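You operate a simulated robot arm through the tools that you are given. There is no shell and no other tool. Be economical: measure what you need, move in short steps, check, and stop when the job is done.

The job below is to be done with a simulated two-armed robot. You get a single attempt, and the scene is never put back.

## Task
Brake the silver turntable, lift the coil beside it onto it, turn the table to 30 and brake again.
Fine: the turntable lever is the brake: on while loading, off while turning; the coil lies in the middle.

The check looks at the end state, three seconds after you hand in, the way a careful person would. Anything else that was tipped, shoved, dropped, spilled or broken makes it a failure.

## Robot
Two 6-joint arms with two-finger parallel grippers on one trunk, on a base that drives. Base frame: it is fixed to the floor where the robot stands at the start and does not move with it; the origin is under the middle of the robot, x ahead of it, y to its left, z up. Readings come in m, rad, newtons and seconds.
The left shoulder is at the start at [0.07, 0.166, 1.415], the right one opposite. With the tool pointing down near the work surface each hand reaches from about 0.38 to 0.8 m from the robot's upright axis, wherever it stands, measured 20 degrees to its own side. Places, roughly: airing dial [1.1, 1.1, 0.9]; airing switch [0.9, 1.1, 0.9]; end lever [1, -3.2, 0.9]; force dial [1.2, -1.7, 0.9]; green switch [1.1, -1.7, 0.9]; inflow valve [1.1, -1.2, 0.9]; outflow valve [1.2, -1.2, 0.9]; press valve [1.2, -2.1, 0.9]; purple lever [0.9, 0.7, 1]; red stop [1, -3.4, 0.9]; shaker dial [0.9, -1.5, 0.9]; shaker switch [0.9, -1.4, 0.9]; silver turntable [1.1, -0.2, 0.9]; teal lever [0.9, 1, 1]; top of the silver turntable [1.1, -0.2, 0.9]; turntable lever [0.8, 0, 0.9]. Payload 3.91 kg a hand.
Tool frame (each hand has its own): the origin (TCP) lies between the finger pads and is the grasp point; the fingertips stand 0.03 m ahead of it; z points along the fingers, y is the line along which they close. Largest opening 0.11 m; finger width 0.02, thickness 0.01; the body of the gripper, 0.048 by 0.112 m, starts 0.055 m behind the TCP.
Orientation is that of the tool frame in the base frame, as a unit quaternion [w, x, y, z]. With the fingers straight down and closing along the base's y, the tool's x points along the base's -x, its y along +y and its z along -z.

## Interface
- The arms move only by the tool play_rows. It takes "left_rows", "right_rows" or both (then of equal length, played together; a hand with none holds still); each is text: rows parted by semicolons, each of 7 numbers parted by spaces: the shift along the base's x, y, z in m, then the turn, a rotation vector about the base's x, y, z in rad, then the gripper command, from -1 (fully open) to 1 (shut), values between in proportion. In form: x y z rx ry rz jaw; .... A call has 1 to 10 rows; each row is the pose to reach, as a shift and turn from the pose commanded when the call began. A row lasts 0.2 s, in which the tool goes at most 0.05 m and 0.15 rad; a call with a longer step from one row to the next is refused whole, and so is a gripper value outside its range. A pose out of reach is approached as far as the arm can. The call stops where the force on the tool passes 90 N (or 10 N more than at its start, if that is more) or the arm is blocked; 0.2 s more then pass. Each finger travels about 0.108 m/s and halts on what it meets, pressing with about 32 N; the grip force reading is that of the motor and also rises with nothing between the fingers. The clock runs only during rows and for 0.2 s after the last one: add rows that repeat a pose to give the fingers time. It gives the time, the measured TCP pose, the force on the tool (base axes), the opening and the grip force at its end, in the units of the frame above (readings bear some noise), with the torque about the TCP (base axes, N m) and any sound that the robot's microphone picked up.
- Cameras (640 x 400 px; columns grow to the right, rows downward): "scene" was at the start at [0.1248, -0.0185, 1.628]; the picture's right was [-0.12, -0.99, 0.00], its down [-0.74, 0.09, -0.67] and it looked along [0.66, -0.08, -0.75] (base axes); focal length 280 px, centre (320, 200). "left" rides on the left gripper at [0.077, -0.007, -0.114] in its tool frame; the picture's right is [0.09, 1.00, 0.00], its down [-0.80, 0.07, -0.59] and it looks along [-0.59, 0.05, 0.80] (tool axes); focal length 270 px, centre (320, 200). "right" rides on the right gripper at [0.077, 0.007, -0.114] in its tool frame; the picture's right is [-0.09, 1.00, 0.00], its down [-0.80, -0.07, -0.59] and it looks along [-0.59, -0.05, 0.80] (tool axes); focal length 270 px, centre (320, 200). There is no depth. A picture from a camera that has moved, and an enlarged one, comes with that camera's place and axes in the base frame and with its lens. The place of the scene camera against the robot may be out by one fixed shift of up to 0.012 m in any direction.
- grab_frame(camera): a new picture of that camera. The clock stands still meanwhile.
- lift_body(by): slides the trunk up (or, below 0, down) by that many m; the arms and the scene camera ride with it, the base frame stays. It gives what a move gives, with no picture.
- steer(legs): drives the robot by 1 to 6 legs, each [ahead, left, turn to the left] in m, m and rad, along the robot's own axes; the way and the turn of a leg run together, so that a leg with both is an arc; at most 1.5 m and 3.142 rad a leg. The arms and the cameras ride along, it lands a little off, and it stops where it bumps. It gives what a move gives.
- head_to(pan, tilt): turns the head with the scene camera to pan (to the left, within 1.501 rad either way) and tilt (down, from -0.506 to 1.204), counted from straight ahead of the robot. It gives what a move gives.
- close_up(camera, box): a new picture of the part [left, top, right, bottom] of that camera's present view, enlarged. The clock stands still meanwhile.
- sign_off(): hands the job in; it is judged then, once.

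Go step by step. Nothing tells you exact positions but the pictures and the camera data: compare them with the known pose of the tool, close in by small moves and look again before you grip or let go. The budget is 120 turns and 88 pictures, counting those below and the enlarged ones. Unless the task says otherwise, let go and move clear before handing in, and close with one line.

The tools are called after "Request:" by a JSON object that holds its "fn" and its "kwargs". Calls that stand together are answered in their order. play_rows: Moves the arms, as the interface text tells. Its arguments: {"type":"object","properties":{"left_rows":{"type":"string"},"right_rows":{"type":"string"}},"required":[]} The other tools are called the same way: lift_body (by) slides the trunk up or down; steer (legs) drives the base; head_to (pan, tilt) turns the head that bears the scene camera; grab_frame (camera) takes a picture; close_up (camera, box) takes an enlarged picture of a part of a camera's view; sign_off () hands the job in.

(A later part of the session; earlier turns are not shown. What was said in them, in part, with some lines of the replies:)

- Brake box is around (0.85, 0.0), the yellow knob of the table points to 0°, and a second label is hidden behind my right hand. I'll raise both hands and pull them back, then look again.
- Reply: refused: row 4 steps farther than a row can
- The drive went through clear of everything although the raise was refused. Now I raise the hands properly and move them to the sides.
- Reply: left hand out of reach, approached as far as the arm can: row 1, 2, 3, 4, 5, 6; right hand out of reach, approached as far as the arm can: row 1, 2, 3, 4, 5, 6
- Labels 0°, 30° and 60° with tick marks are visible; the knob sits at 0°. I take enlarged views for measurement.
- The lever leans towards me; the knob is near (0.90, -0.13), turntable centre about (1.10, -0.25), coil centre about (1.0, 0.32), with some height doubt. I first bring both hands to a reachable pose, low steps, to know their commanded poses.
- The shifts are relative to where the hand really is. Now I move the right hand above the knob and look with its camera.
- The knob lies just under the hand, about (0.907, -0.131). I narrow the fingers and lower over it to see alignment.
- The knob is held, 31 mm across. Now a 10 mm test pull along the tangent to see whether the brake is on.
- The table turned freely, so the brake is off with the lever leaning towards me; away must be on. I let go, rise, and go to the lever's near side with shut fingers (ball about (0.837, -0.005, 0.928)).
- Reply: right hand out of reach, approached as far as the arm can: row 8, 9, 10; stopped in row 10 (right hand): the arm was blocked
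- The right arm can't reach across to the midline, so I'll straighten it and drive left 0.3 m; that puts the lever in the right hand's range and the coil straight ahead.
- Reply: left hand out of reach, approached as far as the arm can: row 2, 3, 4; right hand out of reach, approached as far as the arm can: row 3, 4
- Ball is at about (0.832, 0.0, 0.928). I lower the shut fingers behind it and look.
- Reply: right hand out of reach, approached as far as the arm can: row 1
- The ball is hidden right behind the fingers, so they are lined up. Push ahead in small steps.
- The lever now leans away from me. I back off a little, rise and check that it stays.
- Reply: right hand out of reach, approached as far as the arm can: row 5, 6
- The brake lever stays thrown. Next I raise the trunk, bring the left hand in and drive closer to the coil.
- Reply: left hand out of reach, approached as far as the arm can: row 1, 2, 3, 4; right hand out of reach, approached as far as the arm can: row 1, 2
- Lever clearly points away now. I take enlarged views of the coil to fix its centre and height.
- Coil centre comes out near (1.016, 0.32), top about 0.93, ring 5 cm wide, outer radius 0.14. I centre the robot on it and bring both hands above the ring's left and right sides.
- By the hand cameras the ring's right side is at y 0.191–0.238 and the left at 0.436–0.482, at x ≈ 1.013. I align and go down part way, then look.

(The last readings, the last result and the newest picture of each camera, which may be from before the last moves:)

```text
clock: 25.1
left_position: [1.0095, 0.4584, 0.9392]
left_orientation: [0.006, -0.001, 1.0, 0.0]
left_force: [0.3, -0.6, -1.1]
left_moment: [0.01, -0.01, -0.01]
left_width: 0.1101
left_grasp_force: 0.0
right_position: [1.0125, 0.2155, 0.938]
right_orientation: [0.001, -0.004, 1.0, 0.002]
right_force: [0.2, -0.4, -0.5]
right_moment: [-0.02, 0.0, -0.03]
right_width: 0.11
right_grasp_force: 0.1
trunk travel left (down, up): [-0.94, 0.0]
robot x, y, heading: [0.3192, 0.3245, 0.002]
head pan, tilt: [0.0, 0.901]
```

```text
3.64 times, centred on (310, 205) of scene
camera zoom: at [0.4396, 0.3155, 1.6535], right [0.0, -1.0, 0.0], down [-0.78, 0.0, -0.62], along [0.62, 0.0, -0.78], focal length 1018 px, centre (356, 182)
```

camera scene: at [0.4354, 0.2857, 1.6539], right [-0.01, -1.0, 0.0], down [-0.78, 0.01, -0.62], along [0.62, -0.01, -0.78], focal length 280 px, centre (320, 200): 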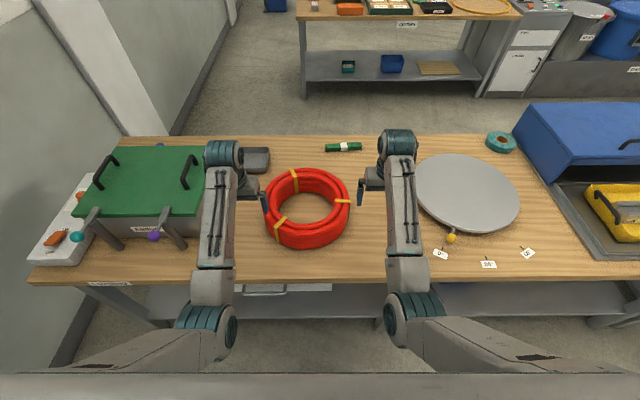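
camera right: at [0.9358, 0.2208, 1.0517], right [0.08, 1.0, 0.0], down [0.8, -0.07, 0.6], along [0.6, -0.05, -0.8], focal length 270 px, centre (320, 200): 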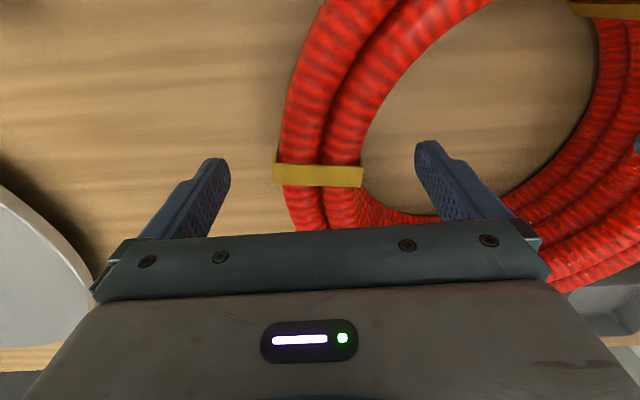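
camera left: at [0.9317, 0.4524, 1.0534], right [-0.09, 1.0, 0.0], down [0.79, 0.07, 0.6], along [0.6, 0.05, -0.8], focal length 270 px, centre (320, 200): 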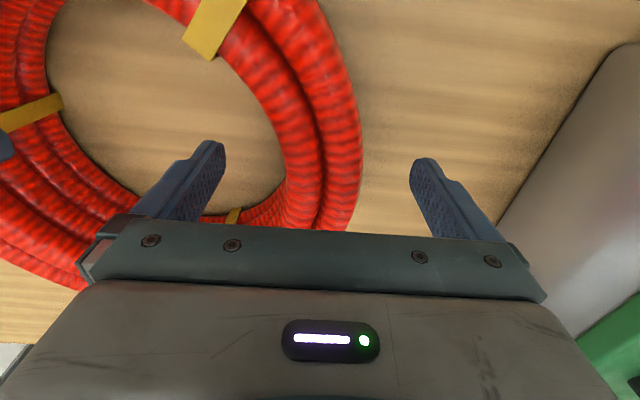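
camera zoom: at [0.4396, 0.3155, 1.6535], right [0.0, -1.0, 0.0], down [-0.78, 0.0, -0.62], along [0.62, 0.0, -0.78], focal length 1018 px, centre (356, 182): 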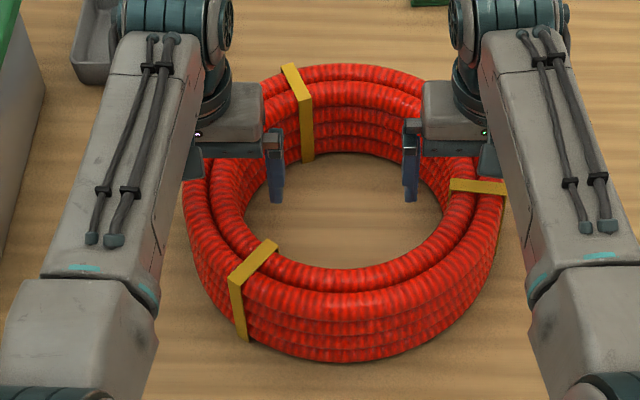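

Both rings sides are centred between the open fingers with no contact. I go down to z ≈ 0.893 and close both.

Request:
{"fn": "play_rows", "kwargs": {"left_rows": "0 0.002 -0.025 0 0 0 -1;0 0.002 -0.046 0 0 0 -1;0 0.002 -0.046 0 0 0 -1;0 0.002 -0.046 0 0 0 0;0 0.002 -0.046 0 0 0 0.3;0 0.002 -0.046 0 0 0 0.6;0 0.002 -0.046 0 0 0 1;0 0.002 -0.046 0 0 0 1", "right_rows": "0 0 -0.025 0 0 0 -1;0 0 -0.046 0 0 0 -1;0 0 -0.046 0 0 0 -1;0 0 -0.046 0 0 0 0;0 0 -0.046 0 0 0 0.3;0 0 -0.046 0 0 0 0.6;0 0 -0.046 0 0 0 1;0 0 -0.046 0 0 0 1"}}

Request:
{"fn": "close_up", "kwargs": {"camera": "scene", "box": [240, 150, 380, 260]}}

```text
clock: 26.9
left_position: [1.009, 0.4572, 0.8962]
left_orientation: [0.005, 0.0, 1.0, -0.004]
left_force: [-1.3, -29.7, 1.4]
left_moment: [1.67, -0.25, 0.01]
left_width: 0.0379
left_grasp_force: 32.5
right_position: [1.0112, 0.2167, 0.8928]
right_orientation: [0.002, -0.003, 1.0, 0.004]
right_force: [1.9, 32.6, 0.5]
right_moment: [-1.67, 0.07, -0.55]
right_width: 0.0378
right_grasp_force: 32.4
trunk travel left (down, up): [-0.94, 0.0]
robot x, y, heading: [0.3155, 0.3222, 0.003]
head pan, tilt: [0.0, 0.901]
```

```text
3.64 times, centred on (310, 205) of scene
camera zoom: at [0.44, 0.3159, 1.6535], right [0.0, -1.0, 0.0], down [-0.78, 0.0, -0.62], along [0.62, 0.0, -0.78], focal length 1018 px, centre (356, 182)
```

zoom: 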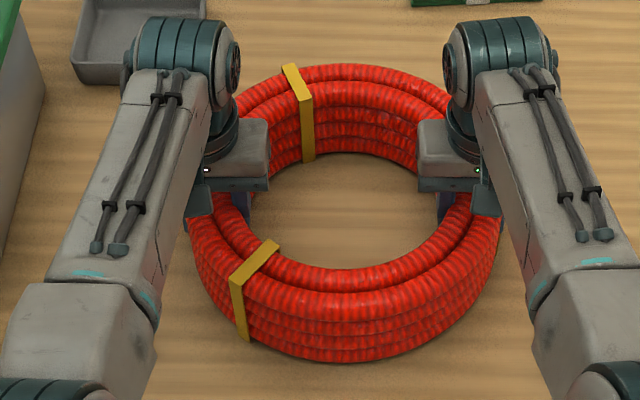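

Each inner finger bears the load and the arms are pushed inward by 30 N, so the hands stand a few mm too far apart. I shift both inward a little to even the grips.

Request:
{"fn": "play_rows", "kwargs": {"left_rows": "0 -0.002 0 0 0 0 1;0 -0.004 0 0 0 0 1;0 -0.006 0 0 0 0 1;0 -0.006 0 0 0 0 1", "right_rows": "0 0.002 0 0 0 0 1;0 0.003 0 0 0 0 1;0 0.004 0 0 0 0 1;0 0.004 0 0 0 0 1"}}

```text
clock: 27.9
left_position: [1.0098, 0.4559, 0.8961]
left_orientation: [0.006, -0.001, 1.0, -0.001]
left_force: [-7.6, -9.9, 17.5]
left_moment: [-0.26, 0.69, -0.83]
left_width: 0.0376
left_grasp_force: 32.3
right_position: [1.0111, 0.217, 0.8936]
right_orientation: [0.002, -0.002, 1.0, 0.001]
right_force: [6.6, 13.2, -4.9]
right_moment: [-1.46, -0.69, -0.53]
right_width: 0.0375
right_grasp_force: 32.2
trunk travel left (down, up): [-0.94, 0.0]
robot x, y, heading: [0.3183, 0.3247, 0.002]
head pan, tilt: [0.0, 0.901]
```

The forces fell a lot, so both grips are real (37.5 mm). One more millimetre inward, then a 20 mm trial lift.

Request:
{"fn": "play_rows", "kwargs": {"left_rows": "0 -0.0012 0 0 0 0 1;0 -0.0012 0.005 0 0 0 1;0 -0.0012 0.01 0 0 0 1;0 -0.0012 0.02 0 0 0 1;0 -0.0012 0.02 0 0 0 1", "right_rows": "0 0.0014 0 0 0 0 1;0 0.0014 0.005 0 0 0 1;0 0.0014 0.01 0 0 0 1;0 0.0014 0.02 0 0 0 1;0 0.0014 0.02 0 0 0 1"}}

Request:
{"fn": "close_up", "kwargs": {"camera": "scene", "box": [240, 150, 380, 260]}}

```text
clock: 29.1
left_position: [1.0118, 0.4572, 0.913]
left_orientation: [0.004, -0.001, 1.0, 0.0]
left_force: [-4.2, 21.2, 3.3]
left_moment: [-1.35, -0.42, -0.26]
left_width: 0.0373
left_grasp_force: 31.4
right_position: [1.014, 0.2161, 0.909]
right_orientation: [0.001, -0.002, 1.0, 0.0]
right_force: [4.6, -21.4, -13.0]
right_moment: [-0.64, 0.67, -0.87]
right_width: 0.0377
right_grasp_force: 32.4
trunk travel left (down, up): [-0.94, 0.0]
robot x, y, heading: [0.3176, 0.33, -0.0]
head pan, tilt: [0.0, 0.901]
```

```text
3.64 times, centred on (310, 205) of scene
camera zoom: at [0.4428, 0.3155, 1.6532], right [0.0, -1.0, 0.0], down [-0.79, 0.0, -0.62], along [0.62, 0.0, -0.79], focal length 1018 px, centre (356, 182)
```

zoom: 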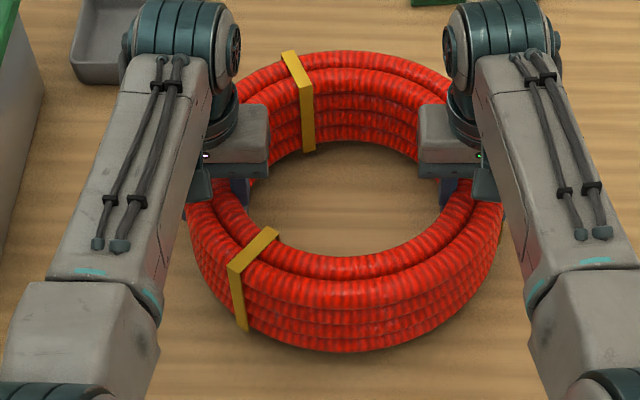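

The coil is up and light (about 1 kg). I relax the slight squeeze and lift further, also moving it forward to pass clear of the brake lever.

Request:
{"fn": "play_rows", "kwargs": {"left_rows": "0 0.001 0.02 0 0 0 1;0 0.001 0.04 0 0 0 1;0.015 0.001 0.06 0 0 0 1;0.03 0.001 0.08 0 0 0 1;0.045 0.001 0.095 0 0 0 1;0.05 0.001 0.1 0 0 0 1;0.05 0.001 0.1 0 0 0 1", "right_rows": "0 -0.001 0.02 0 0 0 1;0 -0.001 0.04 0 0 0 1;0.015 -0.001 0.06 0 0 0 1;0.03 -0.001 0.08 0 0 0 1;0.045 -0.001 0.095 0 0 0 1;0.05 -0.001 0.1 0 0 0 1;0.05 -0.001 0.1 0 0 0 1"}}

Request:
{"fn": "grab_frame", "kwargs": {"camera": "scene"}}

```text
clock: 30.7
left_position: [1.0614, 0.4562, 1.0128]
left_orientation: [0.004, -0.001, 1.0, -0.001]
left_force: [-2.1, 24.9, 5.1]
left_moment: [-1.22, -0.26, -0.1]
left_width: 0.0374
left_grasp_force: 31.7
right_position: [1.0644, 0.2161, 1.0099]
right_orientation: [0.001, -0.003, 1.0, 0.0]
right_force: [2.6, -24.2, -15.3]
right_moment: [-1.29, 0.46, -0.4]
right_width: 0.0376
right_grasp_force: 32.3
trunk travel left (down, up): [-0.94, 0.0]
robot x, y, heading: [0.315, 0.3237, 0.001]
head pan, tilt: [0.0, 0.901]
```

```text
48 pictures are left
camera scene: at [0.442, 0.3155, 1.6533], right [0.0, -1.0, 0.0], down [-0.78, 0.0, -0.62], along [0.62, 0.0, -0.78], focal length 280 px, centre (320, 200)
```

scene: 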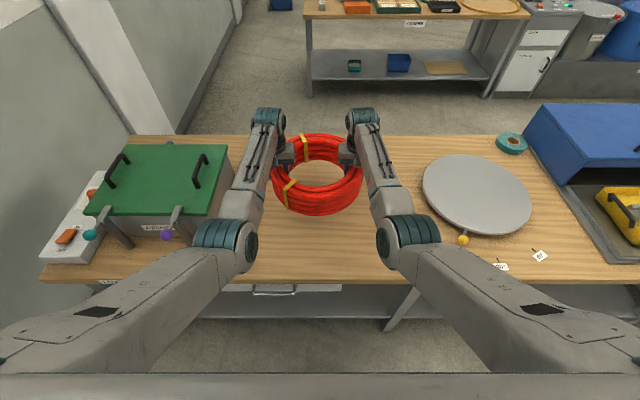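

The coil hangs level. I measure the turntable again from here with an enlarged view.

Request:
{"fn": "close_up", "kwargs": {"camera": "scene", "box": [405, 140, 545, 260]}}

```text
3.33 times, centred on (475, 200) of scene
camera zoom: at [0.442, 0.3155, 1.6533], right [0.0, -1.0, 0.0], down [-0.78, 0.0, -0.62], along [0.62, 0.0, -0.78], focal length 933 px, centre (-197, 200)
```

zoom: 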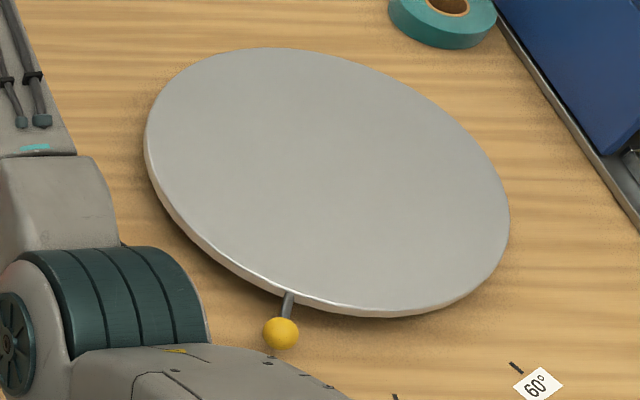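

Turntable centre comes out near (1.11, -0.246), top about 0.87. I drive right 0.58 m with the coil, ahead a little.

Request:
{"fn": "steer", "kwargs": {"legs": [[0.048, -0.58, 0]]}}

Request:
{"fn": "grab_frame", "kwargs": {"camera": "scene"}}

Request:
{"fn": "grab_frame", "kwargs": {"camera": "right"}}

Request:
{"fn": "grab_frame", "kwargs": {"camera": "left"}}

```text
clock: 34.0
left_position: [1.1083, -0.1236, 1.0123]
left_orientation: [0.004, 0.004, 1.0, -0.002]
left_force: [-2.4, 24.0, 7.0]
left_moment: [-1.46, -0.1, -0.01]
left_width: 0.0375
left_grasp_force: 31.5
right_position: [1.1092, -0.364, 1.011]
right_orientation: [0.002, 0.002, 1.0, -0.002]
right_force: [3.0, -24.1, -16.5]
right_moment: [-1.43, 0.32, -0.48]
right_width: 0.0379
right_grasp_force: 31.6
trunk travel left (down, up): [-0.94, 0.0]
robot x, y, heading: [0.3625, -0.2481, -0.008]
head pan, tilt: [0.0, 0.901]
```

```text
46 pictures are left
camera scene: at [0.4884, -0.2593, 1.6533], right [-0.01, -1.0, 0.0], down [-0.78, 0.0, -0.62], along [0.62, 0.0, -0.78], focal length 280 px, centre (320, 200)
```

scene: 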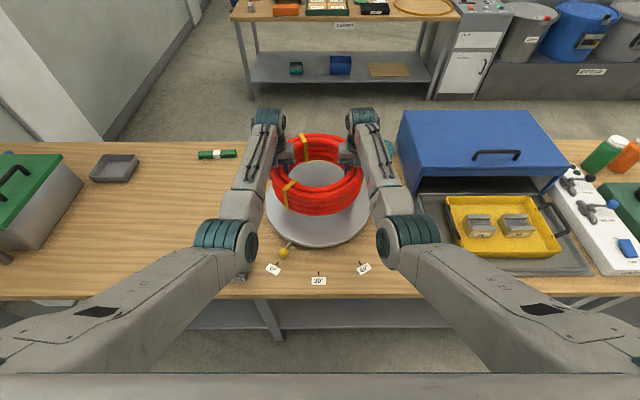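

```text
45 pictures are left
camera right: at [1.0328, -0.3567, 1.1238], right [0.09, 1.0, 0.0], down [0.8, -0.07, 0.6], along [0.59, -0.05, -0.8], focal length 270 px, centre (320, 200)
```

right: 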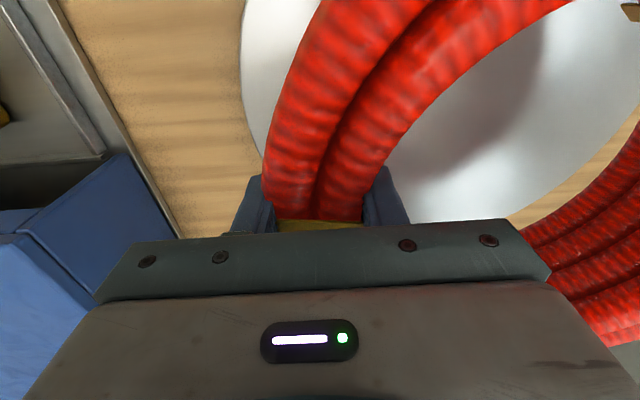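

```text
44 pictures are left
camera left: at [1.0311, -0.1301, 1.1253], right [-0.08, 1.0, 0.0], down [0.8, 0.07, 0.6], along [0.6, 0.05, -0.8], focal length 270 px, centre (320, 200)
```

left: 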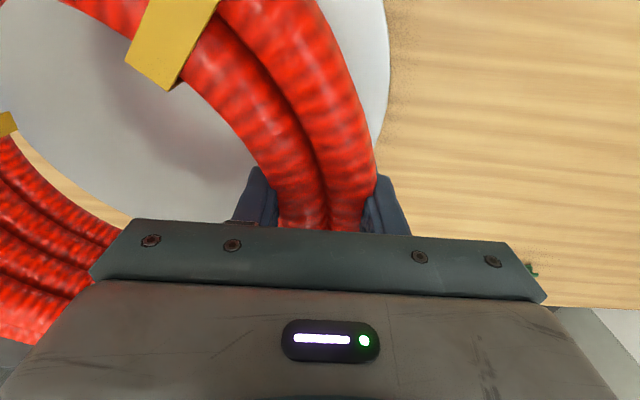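

The coil is centred over the table within a few mm (table centre y ≈ -0.248). I lower most of the way and check.

Request:
{"fn": "play_rows", "kwargs": {"left_rows": "0 -0.002 -0.02 0 0 0 1;0 -0.004 -0.04 0 0 0 1;0 -0.004 -0.06 0 0 0 1;0 -0.004 -0.07 0 0 0 1;0 -0.004 -0.07 0 0 0 1", "right_rows": "0 -0.002 -0.02 0 0 0 1;0 -0.004 -0.04 0 0 0 1;0 -0.004 -0.06 0 0 0 1;0 -0.004 -0.07 0 0 0 1;0 -0.004 -0.07 0 0 0 1"}}

Request:
{"fn": "close_up", "kwargs": {"camera": "scene", "box": [250, 130, 390, 290]}}

```text
clock: 35.2
left_position: [1.1074, -0.128, 0.9422]
left_orientation: [0.005, 0.003, 1.0, -0.002]
left_force: [0.6, -5.2, -1.5]
left_moment: [0.9, -0.43, 0.32]
left_width: 0.0376
left_grasp_force: 32.3
right_position: [1.1086, -0.3696, 0.9394]
right_orientation: [0.0, 0.002, 1.0, 0.001]
right_force: [-1.6, 4.7, -6.5]
right_moment: [-1.47, 0.63, -0.2]
right_width: 0.0376
right_grasp_force: 32.2
trunk travel left (down, up): [-0.94, 0.0]
robot x, y, heading: [0.3646, -0.2547, -0.008]
head pan, tilt: [0.0, 0.901]
```

```text
2.50 times, centred on (320, 210) of scene
camera zoom: at [0.4884, -0.2608, 1.6533], right [-0.01, -1.0, 0.0], down [-0.78, 0.0, -0.62], along [0.62, 0.0, -0.78], focal length 700 px, centre (320, 175)
```

zoom: 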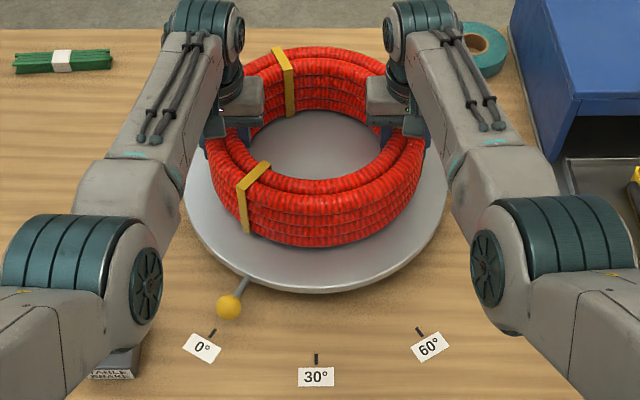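

Looks well centred sideways. I lower in small steps until the table takes the weight.

Request:
{"fn": "play_rows", "kwargs": {"left_rows": "0 0 -0.005 0 0 0 1;0 0 -0.01 0 0 0 1;0 0 -0.013 0 0 0 1;0 0 -0.013 0 0 0 1", "right_rows": "0 0 -0.005 0 0 0 1;0 0 -0.01 0 0 0 1;0 0 -0.013 0 0 0 1;0 0 -0.013 0 0 0 1"}}

Request:
{"fn": "close_up", "kwargs": {"camera": "scene", "box": [250, 150, 390, 270]}}

```text
clock: 36.2
left_position: [1.1056, -0.1299, 0.9364]
left_orientation: [0.011, 0.004, 1.0, -0.001]
left_force: [8.9, -12.8, 46.7]
left_moment: [0.7, -0.35, 0.34]
left_width: 0.0376
left_grasp_force: 30.2
right_position: [1.1077, -0.3702, 0.9362]
right_orientation: [0.008, 0.001, 1.0, 0.001]
right_force: [13.4, 23.9, 29.5]
right_moment: [0.94, 0.68, -0.1]
right_width: 0.0372
right_grasp_force: 31.2
trunk travel left (down, up): [-0.94, 0.0]
robot x, y, heading: [0.3641, -0.2533, -0.006]
head pan, tilt: [0.0, 0.901]
```

```text
3.33 times, centred on (320, 210) of scene
camera zoom: at [0.4796, -0.2625, 1.6547], right [-0.01, -1.0, 0.0], down [-0.78, 0.01, -0.62], along [0.62, 0.0, -0.78], focal length 933 px, centre (320, 167)
```

zoom: 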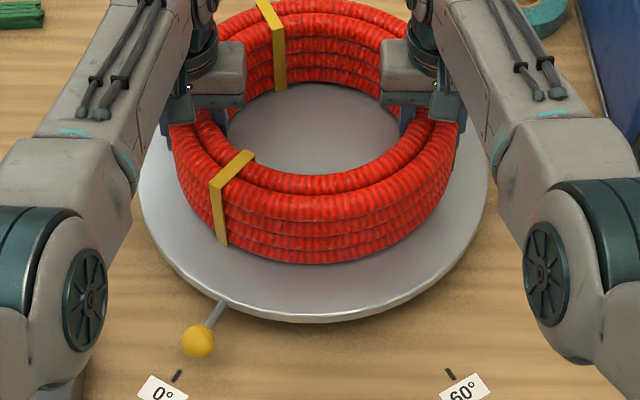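

The table took the weight at hand height ≈ 0.937. The coil is perhaps 6 mm too far ahead, so I ease up, shift it back and set down softly.

Request:
{"fn": "play_rows", "kwargs": {"left_rows": "0 0 0.008 0 0 0 1;0 0 0.016 0 0 0 1;-0.006 0.0 0.016 0 0 0 1;-0.006 0 0.012 0 0 0 1;-0.006 0 0.009 0 0 0 1;-0.006 0 0.009 0 0 0 1", "right_rows": "0 0 0.008 0 0 0 1;0 0 0.016 0 0 0 1;-0.006 0 0.016 0 0 0 1;-0.006 0 0.012 0 0 0 1;-0.006 0 0.009 0 0 0 1;-0.006 0 0.009 0 0 0 1"}}

```text
clock: 37.6
left_position: [1.1031, -0.1286, 0.9379]
left_orientation: [0.004, 0.003, 1.0, 0.0]
left_force: [-2.6, -7.5, -10.1]
left_moment: [1.22, 0.75, -0.04]
left_width: 0.0374
left_grasp_force: 31.6
right_position: [1.1034, -0.3683, 0.9361]
right_orientation: [0.002, 0.002, 1.0, 0.0]
right_force: [1.8, 8.5, 0.9]
right_moment: [0.11, -0.54, -0.56]
right_width: 0.0375
right_grasp_force: 31.7
trunk travel left (down, up): [-0.94, 0.0]
robot x, y, heading: [0.3664, -0.2487, -0.007]
head pan, tilt: [0.0, 0.901]
```

Nearly unloaded. A last 2 mm down, then open both hands and rise.

Request:
{"fn": "play_rows", "kwargs": {"left_rows": "0 0 -0.002 0 0 0 1;0 0 -0.002 0 0 0 0.1;0 0 -0.002 0 0 0 -0.4;0 0 -0.002 0 0 0 -1;0 0 -0.002 0 0 0 -1;0 0 -0.002 0 0 0 -1", "right_rows": "0 0 -0.002 0 0 0 1;0 0 -0.002 0 0 0 0.1;0 0 -0.002 0 0 0 -0.4;0 0 -0.002 0 0 0 -1;0 0 -0.002 0 0 0 -1;0 0 -0.002 0 0 0 -1"}}

Request:
{"fn": "grab_frame", "kwargs": {"camera": "left"}}

Request:
{"fn": "grab_frame", "kwargs": {"camera": "right"}}

```text
clock: 39.0
left_position: [1.102, -0.1303, 0.9375]
left_orientation: [0.005, 0.004, 1.0, -0.001]
left_force: [-0.3, 0.7, -0.7]
left_moment: [0.0, 0.04, -0.01]
left_width: 0.11
left_grasp_force: 0.1
right_position: [1.1019, -0.3683, 0.934]
right_orientation: [0.001, 0.002, 1.0, 0.0]
right_force: [-0.4, 0.5, -0.1]
right_moment: [0.0, -0.01, -0.02]
right_width: 0.1102
right_grasp_force: 0.1
trunk travel left (down, up): [-0.94, 0.0]
robot x, y, heading: [0.361, -0.2497, -0.008]
head pan, tilt: [0.0, 0.901]
```

```text
41 pictures are left
camera left: at [1.024, -0.1353, 1.0506], right [-0.08, 1.0, 0.0], down [0.8, 0.07, 0.6], along [0.6, 0.05, -0.8], focal length 270 px, centre (320, 200)
```

left: 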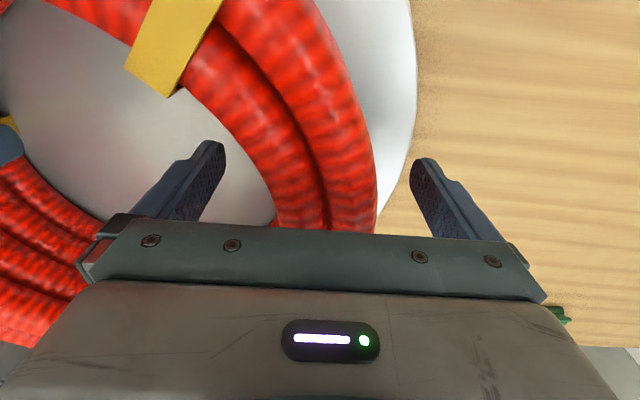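

```text
40 pictures are left
camera right: at [1.026, -0.3624, 1.047], right [0.09, 1.0, 0.0], down [0.8, -0.07, 0.6], along [0.6, -0.05, -0.8], focal length 270 px, centre (320, 200)
```

right: 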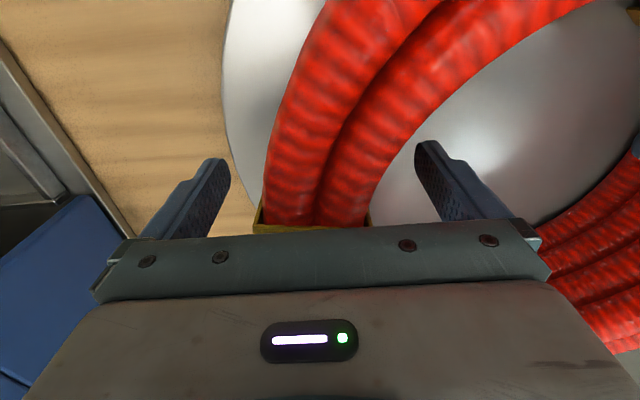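

The coil rests on the table, hands free. I rise straight up, drive back and take a look at the centring.

Request:
{"fn": "play_rows", "kwargs": {"left_rows": "0 0 0.04 0 0 0 -1;0 0 0.08 0 0 0 -1;0 0 0.105 0 0 0 -1;0 0 0.105 0 0 0 -1", "right_rows": "0 0 0.04 0 0 0 -1;0 0 0.08 0 0 0 -1;0 0 0.105 0 0 0 -1;0 0 0.105 0 0 0 -1"}}

Request:
{"fn": "steer", "kwargs": {"legs": [[-0.2, 0, 0.008]]}}

Request:
{"fn": "grab_frame", "kwargs": {"camera": "scene"}}

```text
clock: 40.0
left_position: [1.1009, -0.1261, 1.0421]
left_orientation: [0.005, 0.004, 1.0, -0.001]
left_force: [-0.7, 0.2, 0.2]
left_moment: [0.0, -0.01, -0.03]
left_width: 0.1097
left_grasp_force: 0.2
right_position: [1.1029, -0.3682, 1.0406]
right_orientation: [0.003, 0.001, 1.0, 0.0]
right_force: [-0.3, 0.1, 0.0]
right_moment: [0.01, 0.0, 0.0]
right_width: 0.1099
right_grasp_force: 0.0
trunk travel left (down, up): [-0.94, 0.0]
robot x, y, heading: [0.366, -0.2459, -0.006]
head pan, tilt: [0.0, 0.901]
```

```text
clock: 41.6
left_position: [0.9063, -0.124, 1.0387]
left_orientation: [0.004, 0.001, 1.0, -0.001]
left_force: [-0.1, -0.3, -0.5]
left_moment: [0.03, 0.0, 0.0]
left_width: 0.11
left_grasp_force: 0.1
right_position: [0.9078, -0.3643, 1.0381]
right_orientation: [0.0, 0.0, 1.0, 0.0]
right_force: [0.3, 0.1, 0.6]
right_moment: [0.02, 0.03, -0.01]
right_width: 0.1097
right_grasp_force: 0.1
trunk travel left (down, up): [-0.94, 0.0]
robot x, y, heading: [0.1633, -0.2514, -0.004]
head pan, tilt: [0.0, 0.901]
```

```text
39 pictures are left
camera scene: at [0.2933, -0.2599, 1.6529], right [0.0, -1.0, 0.0], down [-0.79, 0.0, -0.62], along [0.62, 0.0, -0.79], focal length 280 px, centre (320, 200)
```

scene: 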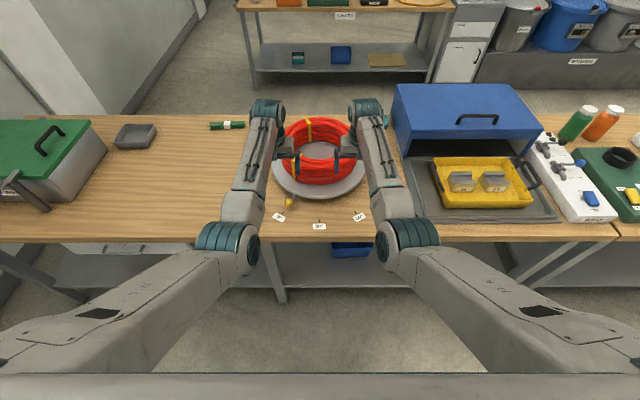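

Everything stands well. Now I drive left to bring the brake lever into the right hand's range, on its far side.

Request:
{"fn": "steer", "kwargs": {"legs": [[0.1, 0.53, 0]]}}

Request:
{"fn": "play_rows", "kwargs": {"right_rows": "-0.015 -0.04 0 0 0 0 0;-0.03 -0.08 0 0 0 0 1;-0.045 -0.12 0 0 0 0 1;-0.05 -0.15 0 0 0 0 1;-0.05 -0.163 0 0 0 0 1"}}

Request:
{"fn": "grab_frame", "kwargs": {"camera": "right"}}

Request:
{"fn": "grab_frame", "kwargs": {"camera": "scene"}}

```text
clock: 44.8
left_position: [1.003, 0.4219, 1.042]
left_orientation: [0.006, 0.005, 1.0, -0.001]
left_force: [-0.8, -0.1, -0.1]
left_moment: [0.0, -0.01, -0.02]
left_width: 0.1098
left_grasp_force: 0.1
right_position: [1.0035, 0.1805, 1.0412]
right_orientation: [0.002, 0.003, 1.0, 0.001]
right_force: [0.3, -0.3, -0.6]
right_moment: [0.01, 0.01, 0.0]
right_width: 0.1099
right_grasp_force: 0.0
trunk travel left (down, up): [-0.94, 0.0]
robot x, y, heading: [0.266, 0.2999, -0.007]
head pan, tilt: [0.0, 0.901]
```

```text
clock: 46.0
left_position: [1.0036, 0.4221, 1.0417]
left_orientation: [0.005, 0.005, 1.0, -0.001]
left_force: [-0.4, -0.3, -0.1]
left_moment: [-0.01, 0.01, 0.02]
left_width: 0.11
left_grasp_force: 0.1
right_position: [0.9549, 0.0166, 1.0398]
right_orientation: [0.002, 0.002, 1.0, 0.0]
right_force: [0.0, -0.1, -0.3]
right_moment: [0.01, 0.0, 0.01]
right_width: 0.0
right_grasp_force: 32.0
trunk travel left (down, up): [-0.94, 0.0]
robot x, y, heading: [0.2653, 0.2993, -0.011]
head pan, tilt: [0.0, 0.901]
```

```text
38 pictures are left
camera right: at [0.878, 0.0247, 1.1529], right [0.09, 1.0, 0.0], down [0.8, -0.08, 0.6], along [0.59, -0.06, -0.8], focal length 270 px, centre (320, 200)
```

right: 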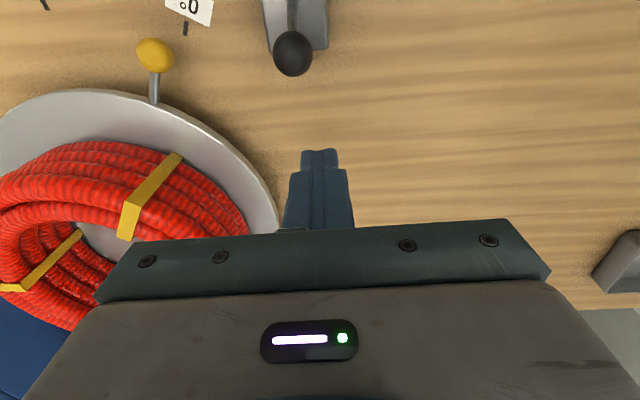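

```text
37 pictures are left
camera scene: at [0.3883, 0.2895, 1.6535], right [-0.01, -1.0, 0.0], down [-0.78, 0.01, -0.62], along [0.62, -0.01, -0.78], focal length 280 px, centre (320, 200)
```

scene: 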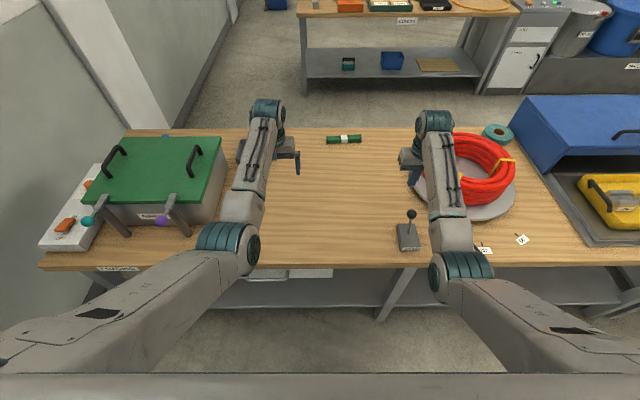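

The ball is at about (0.906, 0.0, 0.928), leaning away. I go down beyond it and push it back towards me to release the brake.

Request:
{"fn": "play_rows", "kwargs": {"right_rows": "0.002 -0.016 -0.02 0 0 0 1;0.002 -0.016 -0.06 0 0 0 1;0.002 -0.016 -0.098 0 0 0 1;-0.02 -0.016 -0.098 0 0 0 1;-0.04 -0.016 -0.098 0 0 0 1;-0.055 -0.016 -0.098 0 0 0 1;-0.07 -0.016 -0.098 0 0 0 1;-0.085 -0.016 -0.098 0 0 0 1;-0.098 -0.016 -0.098 0 0 0 1"}}

Request:
{"fn": "close_up", "kwargs": {"camera": "scene", "box": [380, 180, 480, 270]}}

```text
clock: 48.0
left_position: [1.0102, 0.4226, 1.0385]
left_orientation: [0.003, 0.004, 1.0, 0.0]
left_force: [0.4, -0.1, -0.1]
left_moment: [0.0, -0.01, -0.03]
left_width: 0.1097
left_grasp_force: 0.1
right_position: [0.863, 0.0017, 0.9417]
right_orientation: [0.002, 0.002, 1.0, 0.001]
right_force: [22.1, -2.4, 2.9]
right_moment: [0.27, -0.45, 0.09]
right_width: 0.0
right_grasp_force: 32.4
trunk travel left (down, up): [-0.94, 0.0]
robot x, y, heading: [0.2658, 0.2988, -0.01]
head pan, tilt: [0.0, 0.901]
```

```text
4.44 times, centred on (430, 225) of scene
camera zoom: at [0.3968, 0.2908, 1.653], right [-0.01, -1.0, 0.0], down [-0.79, 0.01, -0.62], along [0.62, -0.01, -0.79], focal length 1244 px, centre (-169, 89)
```

zoom: 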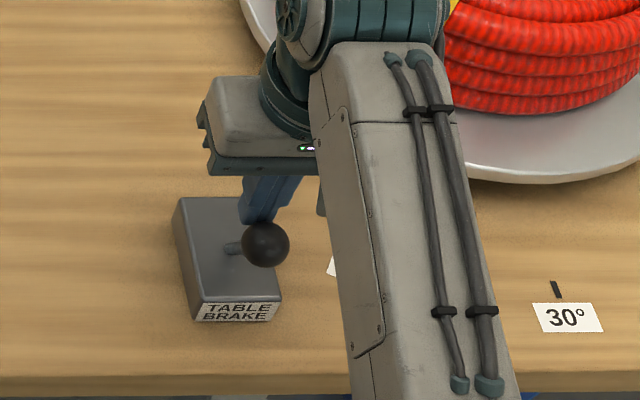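

The lever is back at its near stop (brake off). I withdraw the hand and drive right so the right hand can take the knob.

Request:
{"fn": "play_rows", "kwargs": {"right_rows": "0.02 0 0 0 0 0 1;0.03 0.01 0.045 0 0 0 1;0.03 0.03 0.08 0 0 0 1;0.03 0.03 0.08 0 0 0 0"}}

Request:
{"fn": "steer", "kwargs": {"legs": [[-0.05, -0.28, 0.01]]}}

Request:
{"fn": "grab_frame", "kwargs": {"camera": "scene"}}

Request:
{"fn": "grab_frame", "kwargs": {"camera": "right"}}

```text
clock: 49.0
left_position: [1.0022, 0.4213, 1.042]
left_orientation: [0.007, 0.005, 1.0, 0.0]
left_force: [-0.9, -0.4, -0.5]
left_moment: [-0.04, -0.05, 0.03]
left_width: 0.1098
left_grasp_force: 0.1
right_position: [0.8861, 0.0337, 1.0227]
right_orientation: [0.002, 0.004, 1.0, 0.001]
right_force: [-0.5, -0.2, -0.9]
right_moment: [0.01, 0.01, 0.01]
right_width: 0.055
right_grasp_force: 0.0
trunk travel left (down, up): [-0.94, 0.0]
robot x, y, heading: [0.2648, 0.3027, -0.008]
head pan, tilt: [0.0, 0.901]
```

```text
clock: 51.0
left_position: [0.953, 0.1448, 1.0416]
left_orientation: [0.006, -0.003, 1.0, -0.002]
left_force: [0.2, 0.4, -0.2]
left_moment: [-0.03, 0.01, -0.02]
left_width: 0.1098
left_grasp_force: 0.1
right_position: [0.8408, -0.2463, 1.0222]
right_orientation: [0.001, -0.004, 1.0, -0.001]
right_force: [0.2, 0.2, 0.6]
right_moment: [-0.01, 0.02, 0.02]
right_width: 0.0548
right_grasp_force: 0.0
trunk travel left (down, up): [-0.94, 0.0]
robot x, y, heading: [0.2133, 0.0089, 0.008]
head pan, tilt: [0.0, 0.901]
```

```text
35 pictures are left
camera scene: at [0.34, 0.0043, 1.6534], right [0.01, -1.0, 0.0], down [-0.78, -0.01, -0.62], along [0.62, 0.0, -0.78], focal length 280 px, centre (320, 200)
```

scene: 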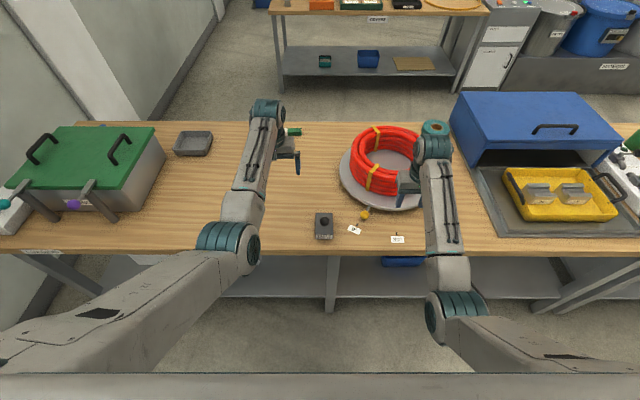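

```text
34 pictures are left
camera right: at [0.7653, -0.2401, 1.1347], right [0.08, 1.0, 0.0], down [0.8, -0.06, 0.6], along [0.6, -0.05, -0.8], focal length 270 px, centre (320, 200)
```

right: 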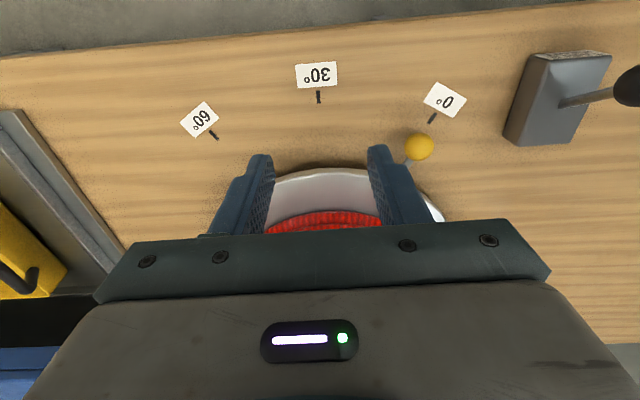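

Reading the ticks, the table centre is (1.0995, -0.2495) and the 30° mark lies straight towards me from it. I move the right hand over the knob at about (0.906, -0.140).

Request:
{"fn": "play_rows", "kwargs": {"right_rows": "0.015 0.035 0 0 0 0 -0.1;0.035 0.07 0 0 0 0 -0.1;0.055 0.1 -0.02 0 0 0 -0.1;0.065 0.107 -0.06 0 0 0 -0.1;0.065 0.107 -0.1 0 0 0 -0.1;0.065 0.107 -0.12 0 0 0 -0.1;0.065 0.107 -0.12 0 0 0 -0.1"}}

Request:
{"fn": "grab_frame", "kwargs": {"camera": "right"}}

```text
clock: 52.6
left_position: [0.9536, 0.1427, 1.0416]
left_orientation: [0.005, -0.003, 1.0, -0.001]
left_force: [-0.6, 0.7, 0.2]
left_moment: [0.0, 0.0, -0.02]
left_width: 0.1098
left_grasp_force: 0.1
right_position: [0.909, -0.1387, 0.8995]
right_orientation: [0.003, -0.004, 1.0, 0.0]
right_force: [-0.3, -1.2, 0.1]
right_moment: [0.0, 0.03, -0.02]
right_width: 0.0605
right_grasp_force: 0.0
trunk travel left (down, up): [-0.94, 0.0]
robot x, y, heading: [0.215, 0.0113, 0.001]
head pan, tilt: [0.0, 0.901]
```

```text
33 pictures are left
camera right: at [0.8311, -0.1327, 1.0128], right [0.08, 1.0, 0.0], down [0.8, -0.06, 0.6], along [0.6, -0.05, -0.8], focal length 270 px, centre (320, 200)
```

right: 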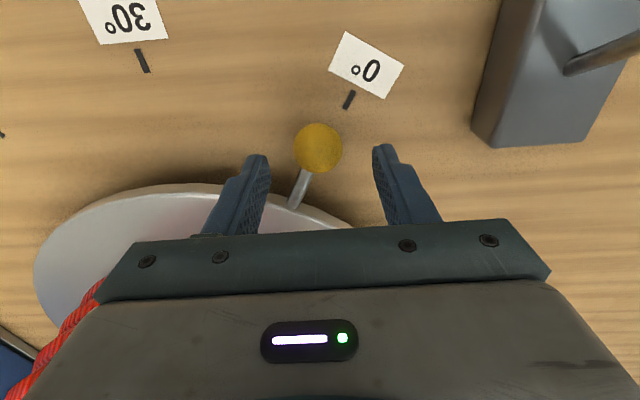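

Knob at (0.905, -0.140). I lower over it and grip.

Request:
{"fn": "play_rows", "kwargs": {"right_rows": "-0.004 -0.001 -0.01 0 0 0 -0.1;-0.004 -0.001 -0.022 0 0 0 -0.1;-0.004 -0.001 -0.022 0 0 0 0.2;-0.004 -0.001 -0.022 0 0 0 0.6;-0.004 -0.001 -0.022 0 0 0 0.6"}}

```text
clock: 53.8
left_position: [0.9528, 0.1429, 1.0413]
left_orientation: [0.005, -0.002, 1.0, -0.001]
left_force: [-0.6, -0.4, -0.5]
left_moment: [-0.02, 0.0, 0.04]
left_width: 0.1099
left_grasp_force: 0.1
right_position: [0.9045, -0.1389, 0.8793]
right_orientation: [0.001, -0.005, 1.0, 0.0]
right_force: [1.1, 0.3, -1.3]
right_moment: [-0.06, -0.36, 0.0]
right_width: 0.0314
right_grasp_force: 45.0
trunk travel left (down, up): [-0.94, 0.0]
robot x, y, heading: [0.2152, 0.0118, 0.012]
head pan, tilt: [0.0, 0.901]
```

The knob is held. I turn it along the arc to about 10°-short first, slowly.

Request:
{"fn": "play_rows", "kwargs": {"right_rows": "-0.004 -0.0075 0 0 0 0 0.6;-0.0078 -0.0152 0 0 0 0 0.6;-0.0118 -0.024 0 0 0 0 0.6;-0.0153 -0.0332 0 0 0 0 0.6;-0.0184 -0.042 0 0 0 0 0.6;-0.0211 -0.0517 0 0 0 0 0.6;-0.0235 -0.061 0 0 0 0 0.6;-0.0254 -0.0708 0 0 0 0 0.6;-0.0254 -0.0708 0 0 0 0 0.6"}}

Request:
{"fn": "grab_frame", "kwargs": {"camera": "right"}}

```text
clock: 55.8
left_position: [0.9534, 0.1424, 1.042]
left_orientation: [0.005, -0.002, 1.0, -0.001]
left_force: [0.5, 0.7, 0.1]
left_moment: [0.01, -0.01, 0.03]
left_width: 0.1102
left_grasp_force: 0.1
right_position: [0.8765, -0.2126, 0.8794]
right_orientation: [0.002, -0.004, 1.0, 0.0]
right_force: [0.7, 2.0, -2.3]
right_moment: [0.28, 0.01, 0.25]
right_width: 0.0314
right_grasp_force: 44.6
trunk travel left (down, up): [-0.94, 0.0]
robot x, y, heading: [0.2219, 0.0098, 0.006]
head pan, tilt: [0.0, 0.901]
```

```text
32 pictures are left
camera right: at [0.7997, -0.2062, 0.9923], right [0.08, 1.0, 0.0], down [0.8, -0.06, 0.6], along [0.6, -0.05, -0.8], focal length 270 px, centre (320, 200)
```

right: 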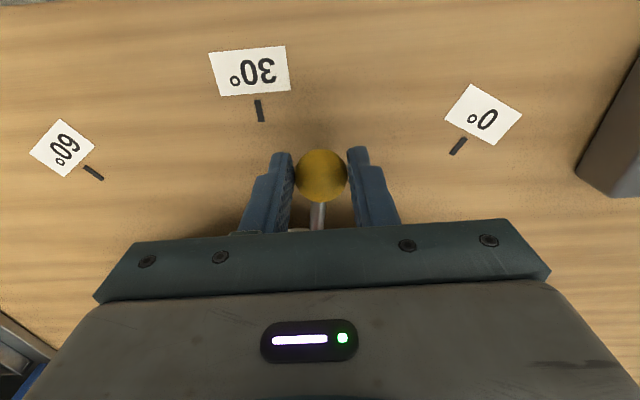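

It turns easily; about 9.5° remain. I go on to the 30° mark.

Request:
{"fn": "play_rows", "kwargs": {"right_rows": "-0.0012 -0.01 0 0 0 0 0.6;-0.002 -0.02 0 0 0 0 0.6;-0.0028 -0.029 0 0 0 0 0.6;-0.003 -0.037 0 0 0 0 0.6;-0.003 -0.037 0 0 0 0 0.6;-0.003 -0.037 0 0 0 0 0.6"}}

Request:
{"fn": "grab_frame", "kwargs": {"camera": "right"}}

Request:
{"fn": "close_up", "kwargs": {"camera": "scene", "box": [320, 110, 460, 250]}}

```text
clock: 57.2
left_position: [0.9535, 0.1435, 1.0407]
left_orientation: [0.005, -0.002, 1.0, -0.001]
left_force: [0.5, -0.1, 0.3]
left_moment: [-0.01, 0.01, 0.02]
left_width: 0.1099
left_grasp_force: 0.0
right_position: [0.8731, -0.2486, 0.8795]
right_orientation: [0.002, -0.004, 1.0, 0.001]
right_force: [-0.8, 0.9, -3.5]
right_moment: [-0.04, 0.15, 0.15]
right_width: 0.0314
right_grasp_force: 45.4
trunk travel left (down, up): [-0.94, 0.0]
robot x, y, heading: [0.2169, 0.0116, 0.007]
head pan, tilt: [0.0, 0.901]
```

```text
31 pictures are left
camera right: at [0.7969, -0.243, 0.9926], right [0.08, 1.0, 0.0], down [0.8, -0.06, 0.6], along [0.59, -0.05, -0.8], focal length 270 px, centre (320, 200)
```

right: 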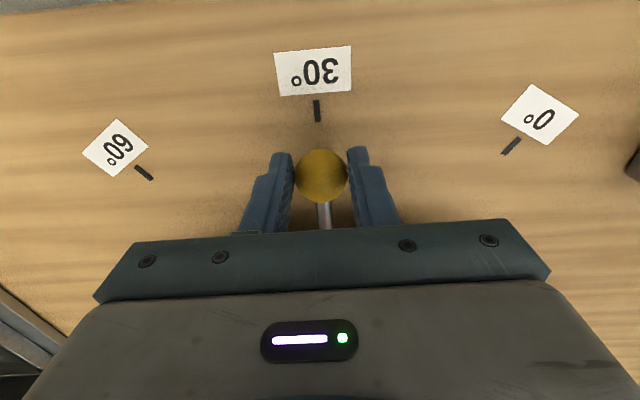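

```text
2.86 times, centred on (390, 180) of scene
camera zoom: at [0.3401, 0.0016, 1.6534], right [0.01, -1.0, 0.0], down [-0.78, 0.0, -0.62], along [0.62, 0.0, -0.78], focal length 800 px, centre (120, 257)
```

zoom: 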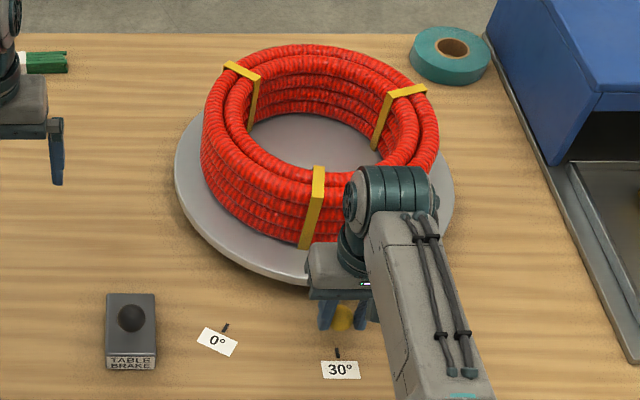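

Knob and 30° tick line up (y -0.2494 both). I open, rise and check that the table stayed.

Request:
{"fn": "play_rows", "kwargs": {"right_rows": "0 0 0 0 0 0 0.3;0 0 0 0 0 0 -0.1;0 0 0 0 0 0 -0.1;0 0 0.05 0 0 0 -0.1;0 0 0.1 0 0 0 -0.1;-0.02 0 0.13 0 0 0 -0.1;-0.02 0 0.13 0 0 0 -0.1"}}

Request:
{"fn": "close_up", "kwargs": {"camera": "right", "box": [160, 40, 480, 240]}}

```text
clock: 58.8
left_position: [0.9523, 0.1428, 1.0429]
left_orientation: [0.005, -0.003, 1.0, -0.001]
left_force: [-0.1, -0.3, 0.0]
left_moment: [-0.02, 0.01, -0.01]
left_width: 0.1099
left_grasp_force: 0.1
right_position: [0.8538, -0.2478, 1.0108]
right_orientation: [0.002, -0.004, 1.0, 0.0]
right_force: [0.6, -0.8, -0.4]
right_moment: [-0.04, 0.0, 0.0]
right_width: 0.0604
right_grasp_force: 0.0
trunk travel left (down, up): [-0.94, 0.0]
robot x, y, heading: [0.2184, 0.0081, 0.005]
head pan, tilt: [0.0, 0.901]
```

```text
2.00 times, centred on (320, 140) of right
camera zoom: at [0.7772, -0.2416, 1.1238], right [0.08, 1.0, 0.0], down [0.8, -0.06, 0.6], along [0.6, -0.05, -0.8], focal length 541 px, centre (320, 320)
```

zoom: 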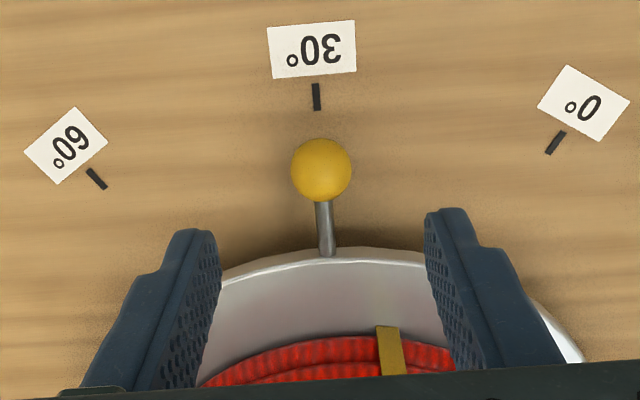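

The knob points straight at the 30° tick. Now to brake again: drive left and bring the shut right hand to the near side of the lever.

Request:
{"fn": "steer", "kwargs": {"legs": [[-0.01, 0.29, -0.005]]}}

Request:
{"fn": "play_rows", "kwargs": {"right_rows": "-0.03 0 0 0 0 0 0.5;-0.06 0 0 0 0 0 1;-0.07 0 0 0 0 0 1;-0.07 0 0 0 0 0 1"}}

Request:
{"fn": "grab_frame", "kwargs": {"camera": "right"}}

```text
clock: 60.9
left_position: [0.9429, 0.4368, 1.0419]
left_orientation: [0.006, 0.001, 1.0, 0.0]
left_force: [-0.4, -0.5, -0.2]
left_moment: [0.01, -0.02, 0.0]
left_width: 0.1097
left_grasp_force: 0.1
right_position: [0.8421, 0.0471, 1.0094]
right_orientation: [0.002, -0.001, 1.0, 0.001]
right_force: [-0.2, 0.2, -0.1]
right_moment: [0.02, -0.01, -0.02]
right_width: 0.0604
right_grasp_force: 0.1
trunk travel left (down, up): [-0.94, 0.0]
robot x, y, heading: [0.2026, 0.3118, 0.0]
head pan, tilt: [0.0, 0.901]
```

```text
clock: 61.9
left_position: [0.9427, 0.4377, 1.0416]
left_orientation: [0.005, 0.001, 1.0, -0.001]
left_force: [-0.1, -0.2, -1.4]
left_moment: [0.01, 0.0, -0.02]
left_width: 0.1098
left_grasp_force: 0.1
right_position: [0.7706, 0.0501, 1.0106]
right_orientation: [0.002, 0.0, 1.0, -0.001]
right_force: [0.1, -0.1, -0.6]
right_moment: [0.01, -0.03, 0.02]
right_width: 0.0001
right_grasp_force: 31.9
trunk travel left (down, up): [-0.94, 0.0]
robot x, y, heading: [0.2095, 0.3117, -0.003]
head pan, tilt: [0.0, 0.901]
```

```text
28 pictures are left
camera right: at [0.6938, 0.0565, 1.1235], right [0.09, 1.0, 0.0], down [0.8, -0.07, 0.6], along [0.6, -0.05, -0.8], focal length 270 px, centre (320, 200)
```

right: 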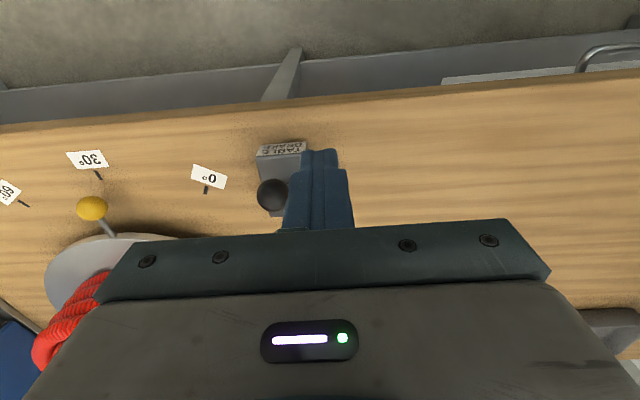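

Ball at about (0.836, 0.0). I go over, down behind it, and push it away to set the brake.

Request:
{"fn": "play_rows", "kwargs": {"right_rows": "0.006 -0.03 0 0 0 0 1;0.01 -0.05 -0.03 0 0 0 1;0.01 -0.05 -0.069 0 0 0 1;0.03 -0.05 -0.069 0 0 0 1;0.05 -0.05 -0.069 0 0 0 1;0.065 -0.05 -0.069 0 0 0 1;0.08 -0.05 -0.069 0 0 0 1;0.095 -0.05 -0.069 0 0 0 1;0.106 -0.05 -0.069 0 0 0 1;0.106 -0.05 -0.069 0 0 0 1"}}

Request:
{"fn": "close_up", "kwargs": {"camera": "scene", "box": [380, 170, 480, 260]}}

```text
clock: 64.1
left_position: [0.9439, 0.4385, 1.0415]
left_orientation: [0.006, 0.0, 1.0, -0.001]
left_force: [-0.4, 0.4, 0.1]
left_moment: [0.01, 0.01, -0.01]
left_width: 0.1099
left_grasp_force: 0.1
right_position: [0.8778, -0.0019, 0.9422]
right_orientation: [0.002, -0.001, 1.0, 0.0]
right_force: [-0.8, -0.3, 0.4]
right_moment: [0.0, -0.03, -0.03]
right_width: 0.0002
right_grasp_force: 32.3
trunk travel left (down, up): [-0.94, 0.0]
robot x, y, heading: [0.207, 0.313, 0.001]
head pan, tilt: [0.0, 0.901]
```

```text
4.44 times, centred on (430, 215) of scene
camera zoom: at [0.3292, 0.3011, 1.6534], right [0.0, -1.0, 0.0], down [-0.78, 0.0, -0.62], along [0.62, 0.0, -0.78], focal length 1244 px, centre (-169, 133)
```

zoom: 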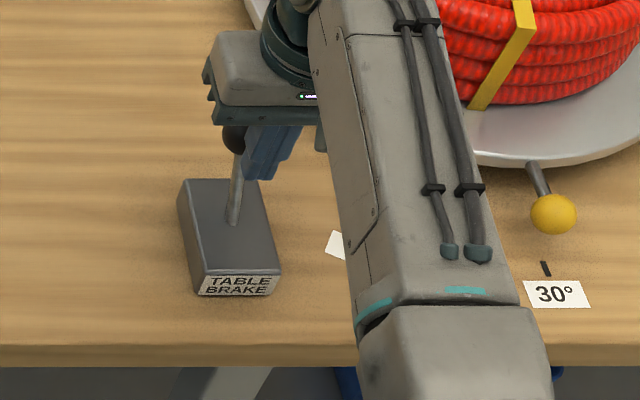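

The lever leans away again. I withdraw the hand, back the robot off and take a final look.

Request:
{"fn": "play_rows", "kwargs": {"right_rows": "-0.02 0 0 0 0 0 1;-0.03 0 0.04 0 0 0 1;-0.03 0.03 0.075 0 0 0 1;-0.03 0.05 0.075 0 0 0 1"}}

Request:
{"fn": "steer", "kwargs": {"legs": [[-0.25, 0, 0]]}}

Request:
{"fn": "grab_frame", "kwargs": {"camera": "scene"}}

Request:
{"fn": "close_up", "kwargs": {"camera": "scene", "box": [380, 90, 540, 200]}}

```text
clock: 65.1
left_position: [0.9438, 0.4393, 1.0415]
left_orientation: [0.006, 0.001, 1.0, -0.001]
left_force: [-0.6, -0.3, 0.0]
left_moment: [0.0, -0.01, 0.01]
left_width: 0.1101
left_grasp_force: 0.0
right_position: [0.8491, 0.049, 1.016]
right_orientation: [0.002, 0.0, 1.0, 0.0]
right_force: [0.0, 0.4, -0.2]
right_moment: [-0.02, 0.03, 0.0]
right_width: 0.0
right_grasp_force: 31.7
trunk travel left (down, up): [-0.94, 0.0]
robot x, y, heading: [0.2038, 0.3088, 0.002]
head pan, tilt: [0.0, 0.901]
```

```text
clock: 66.9
left_position: [0.6892, 0.4408, 1.0406]
left_orientation: [0.005, -0.001, 1.0, -0.001]
left_force: [0.4, -0.1, -0.3]
left_moment: [0.02, 0.03, 0.01]
left_width: 0.1102
left_grasp_force: 0.1
right_position: [0.5975, 0.0511, 1.0119]
right_orientation: [0.001, -0.003, 1.0, 0.0]
right_force: [1.0, -0.9, -0.5]
right_moment: [-0.01, 0.02, -0.04]
right_width: 0.0
right_grasp_force: 32.3
trunk travel left (down, up): [-0.94, 0.0]
robot x, y, heading: [-0.0508, 0.3112, 0.004]
head pan, tilt: [0.0, 0.901]
```

```text
26 pictures are left
camera scene: at [0.0775, 0.3015, 1.6531], right [0.0, -1.0, 0.0], down [-0.79, 0.0, -0.62], along [0.62, 0.0, -0.79], focal length 280 px, centre (320, 200)
```

scene: 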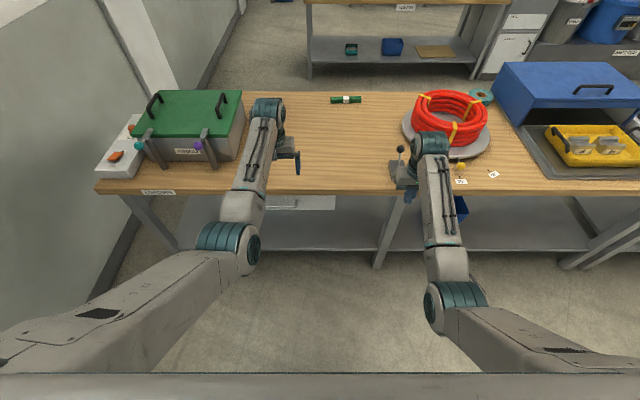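

```text
3.64 times, centred on (460, 145) of scene
camera zoom: at [0.0775, 0.3015, 1.6531], right [0.0, -1.0, 0.0], down [-0.79, 0.0, -0.62], along [0.62, 0.0, -0.79], focal length 1018 px, centre (-189, 400)
```

zoom: 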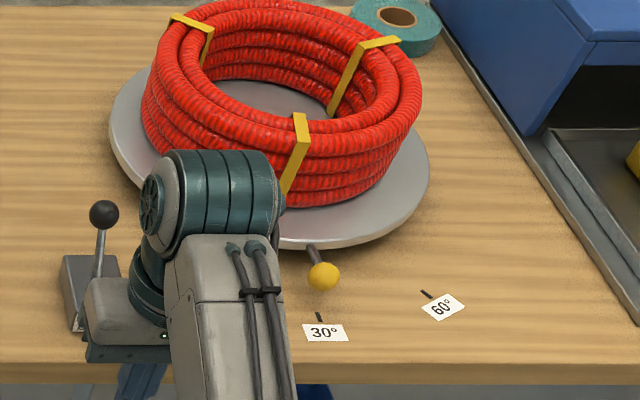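

The coil sits in the middle of the table, the knob is at the 30° mark, the brake lever is thrown and both hands are clear. Handing in.

Request:
{"fn": "sign_off", "kwargs": {}}

```text
The job is handed in.
```

The coil lies in the middle of the silver turntable, the table is turned to the 30° mark, and the brake lever is thrown to its "on" side; I did not test by force that the brake holds there. A short test turn with the lever at its starting position showed the table turned freely, so I took the opposite side as "on".
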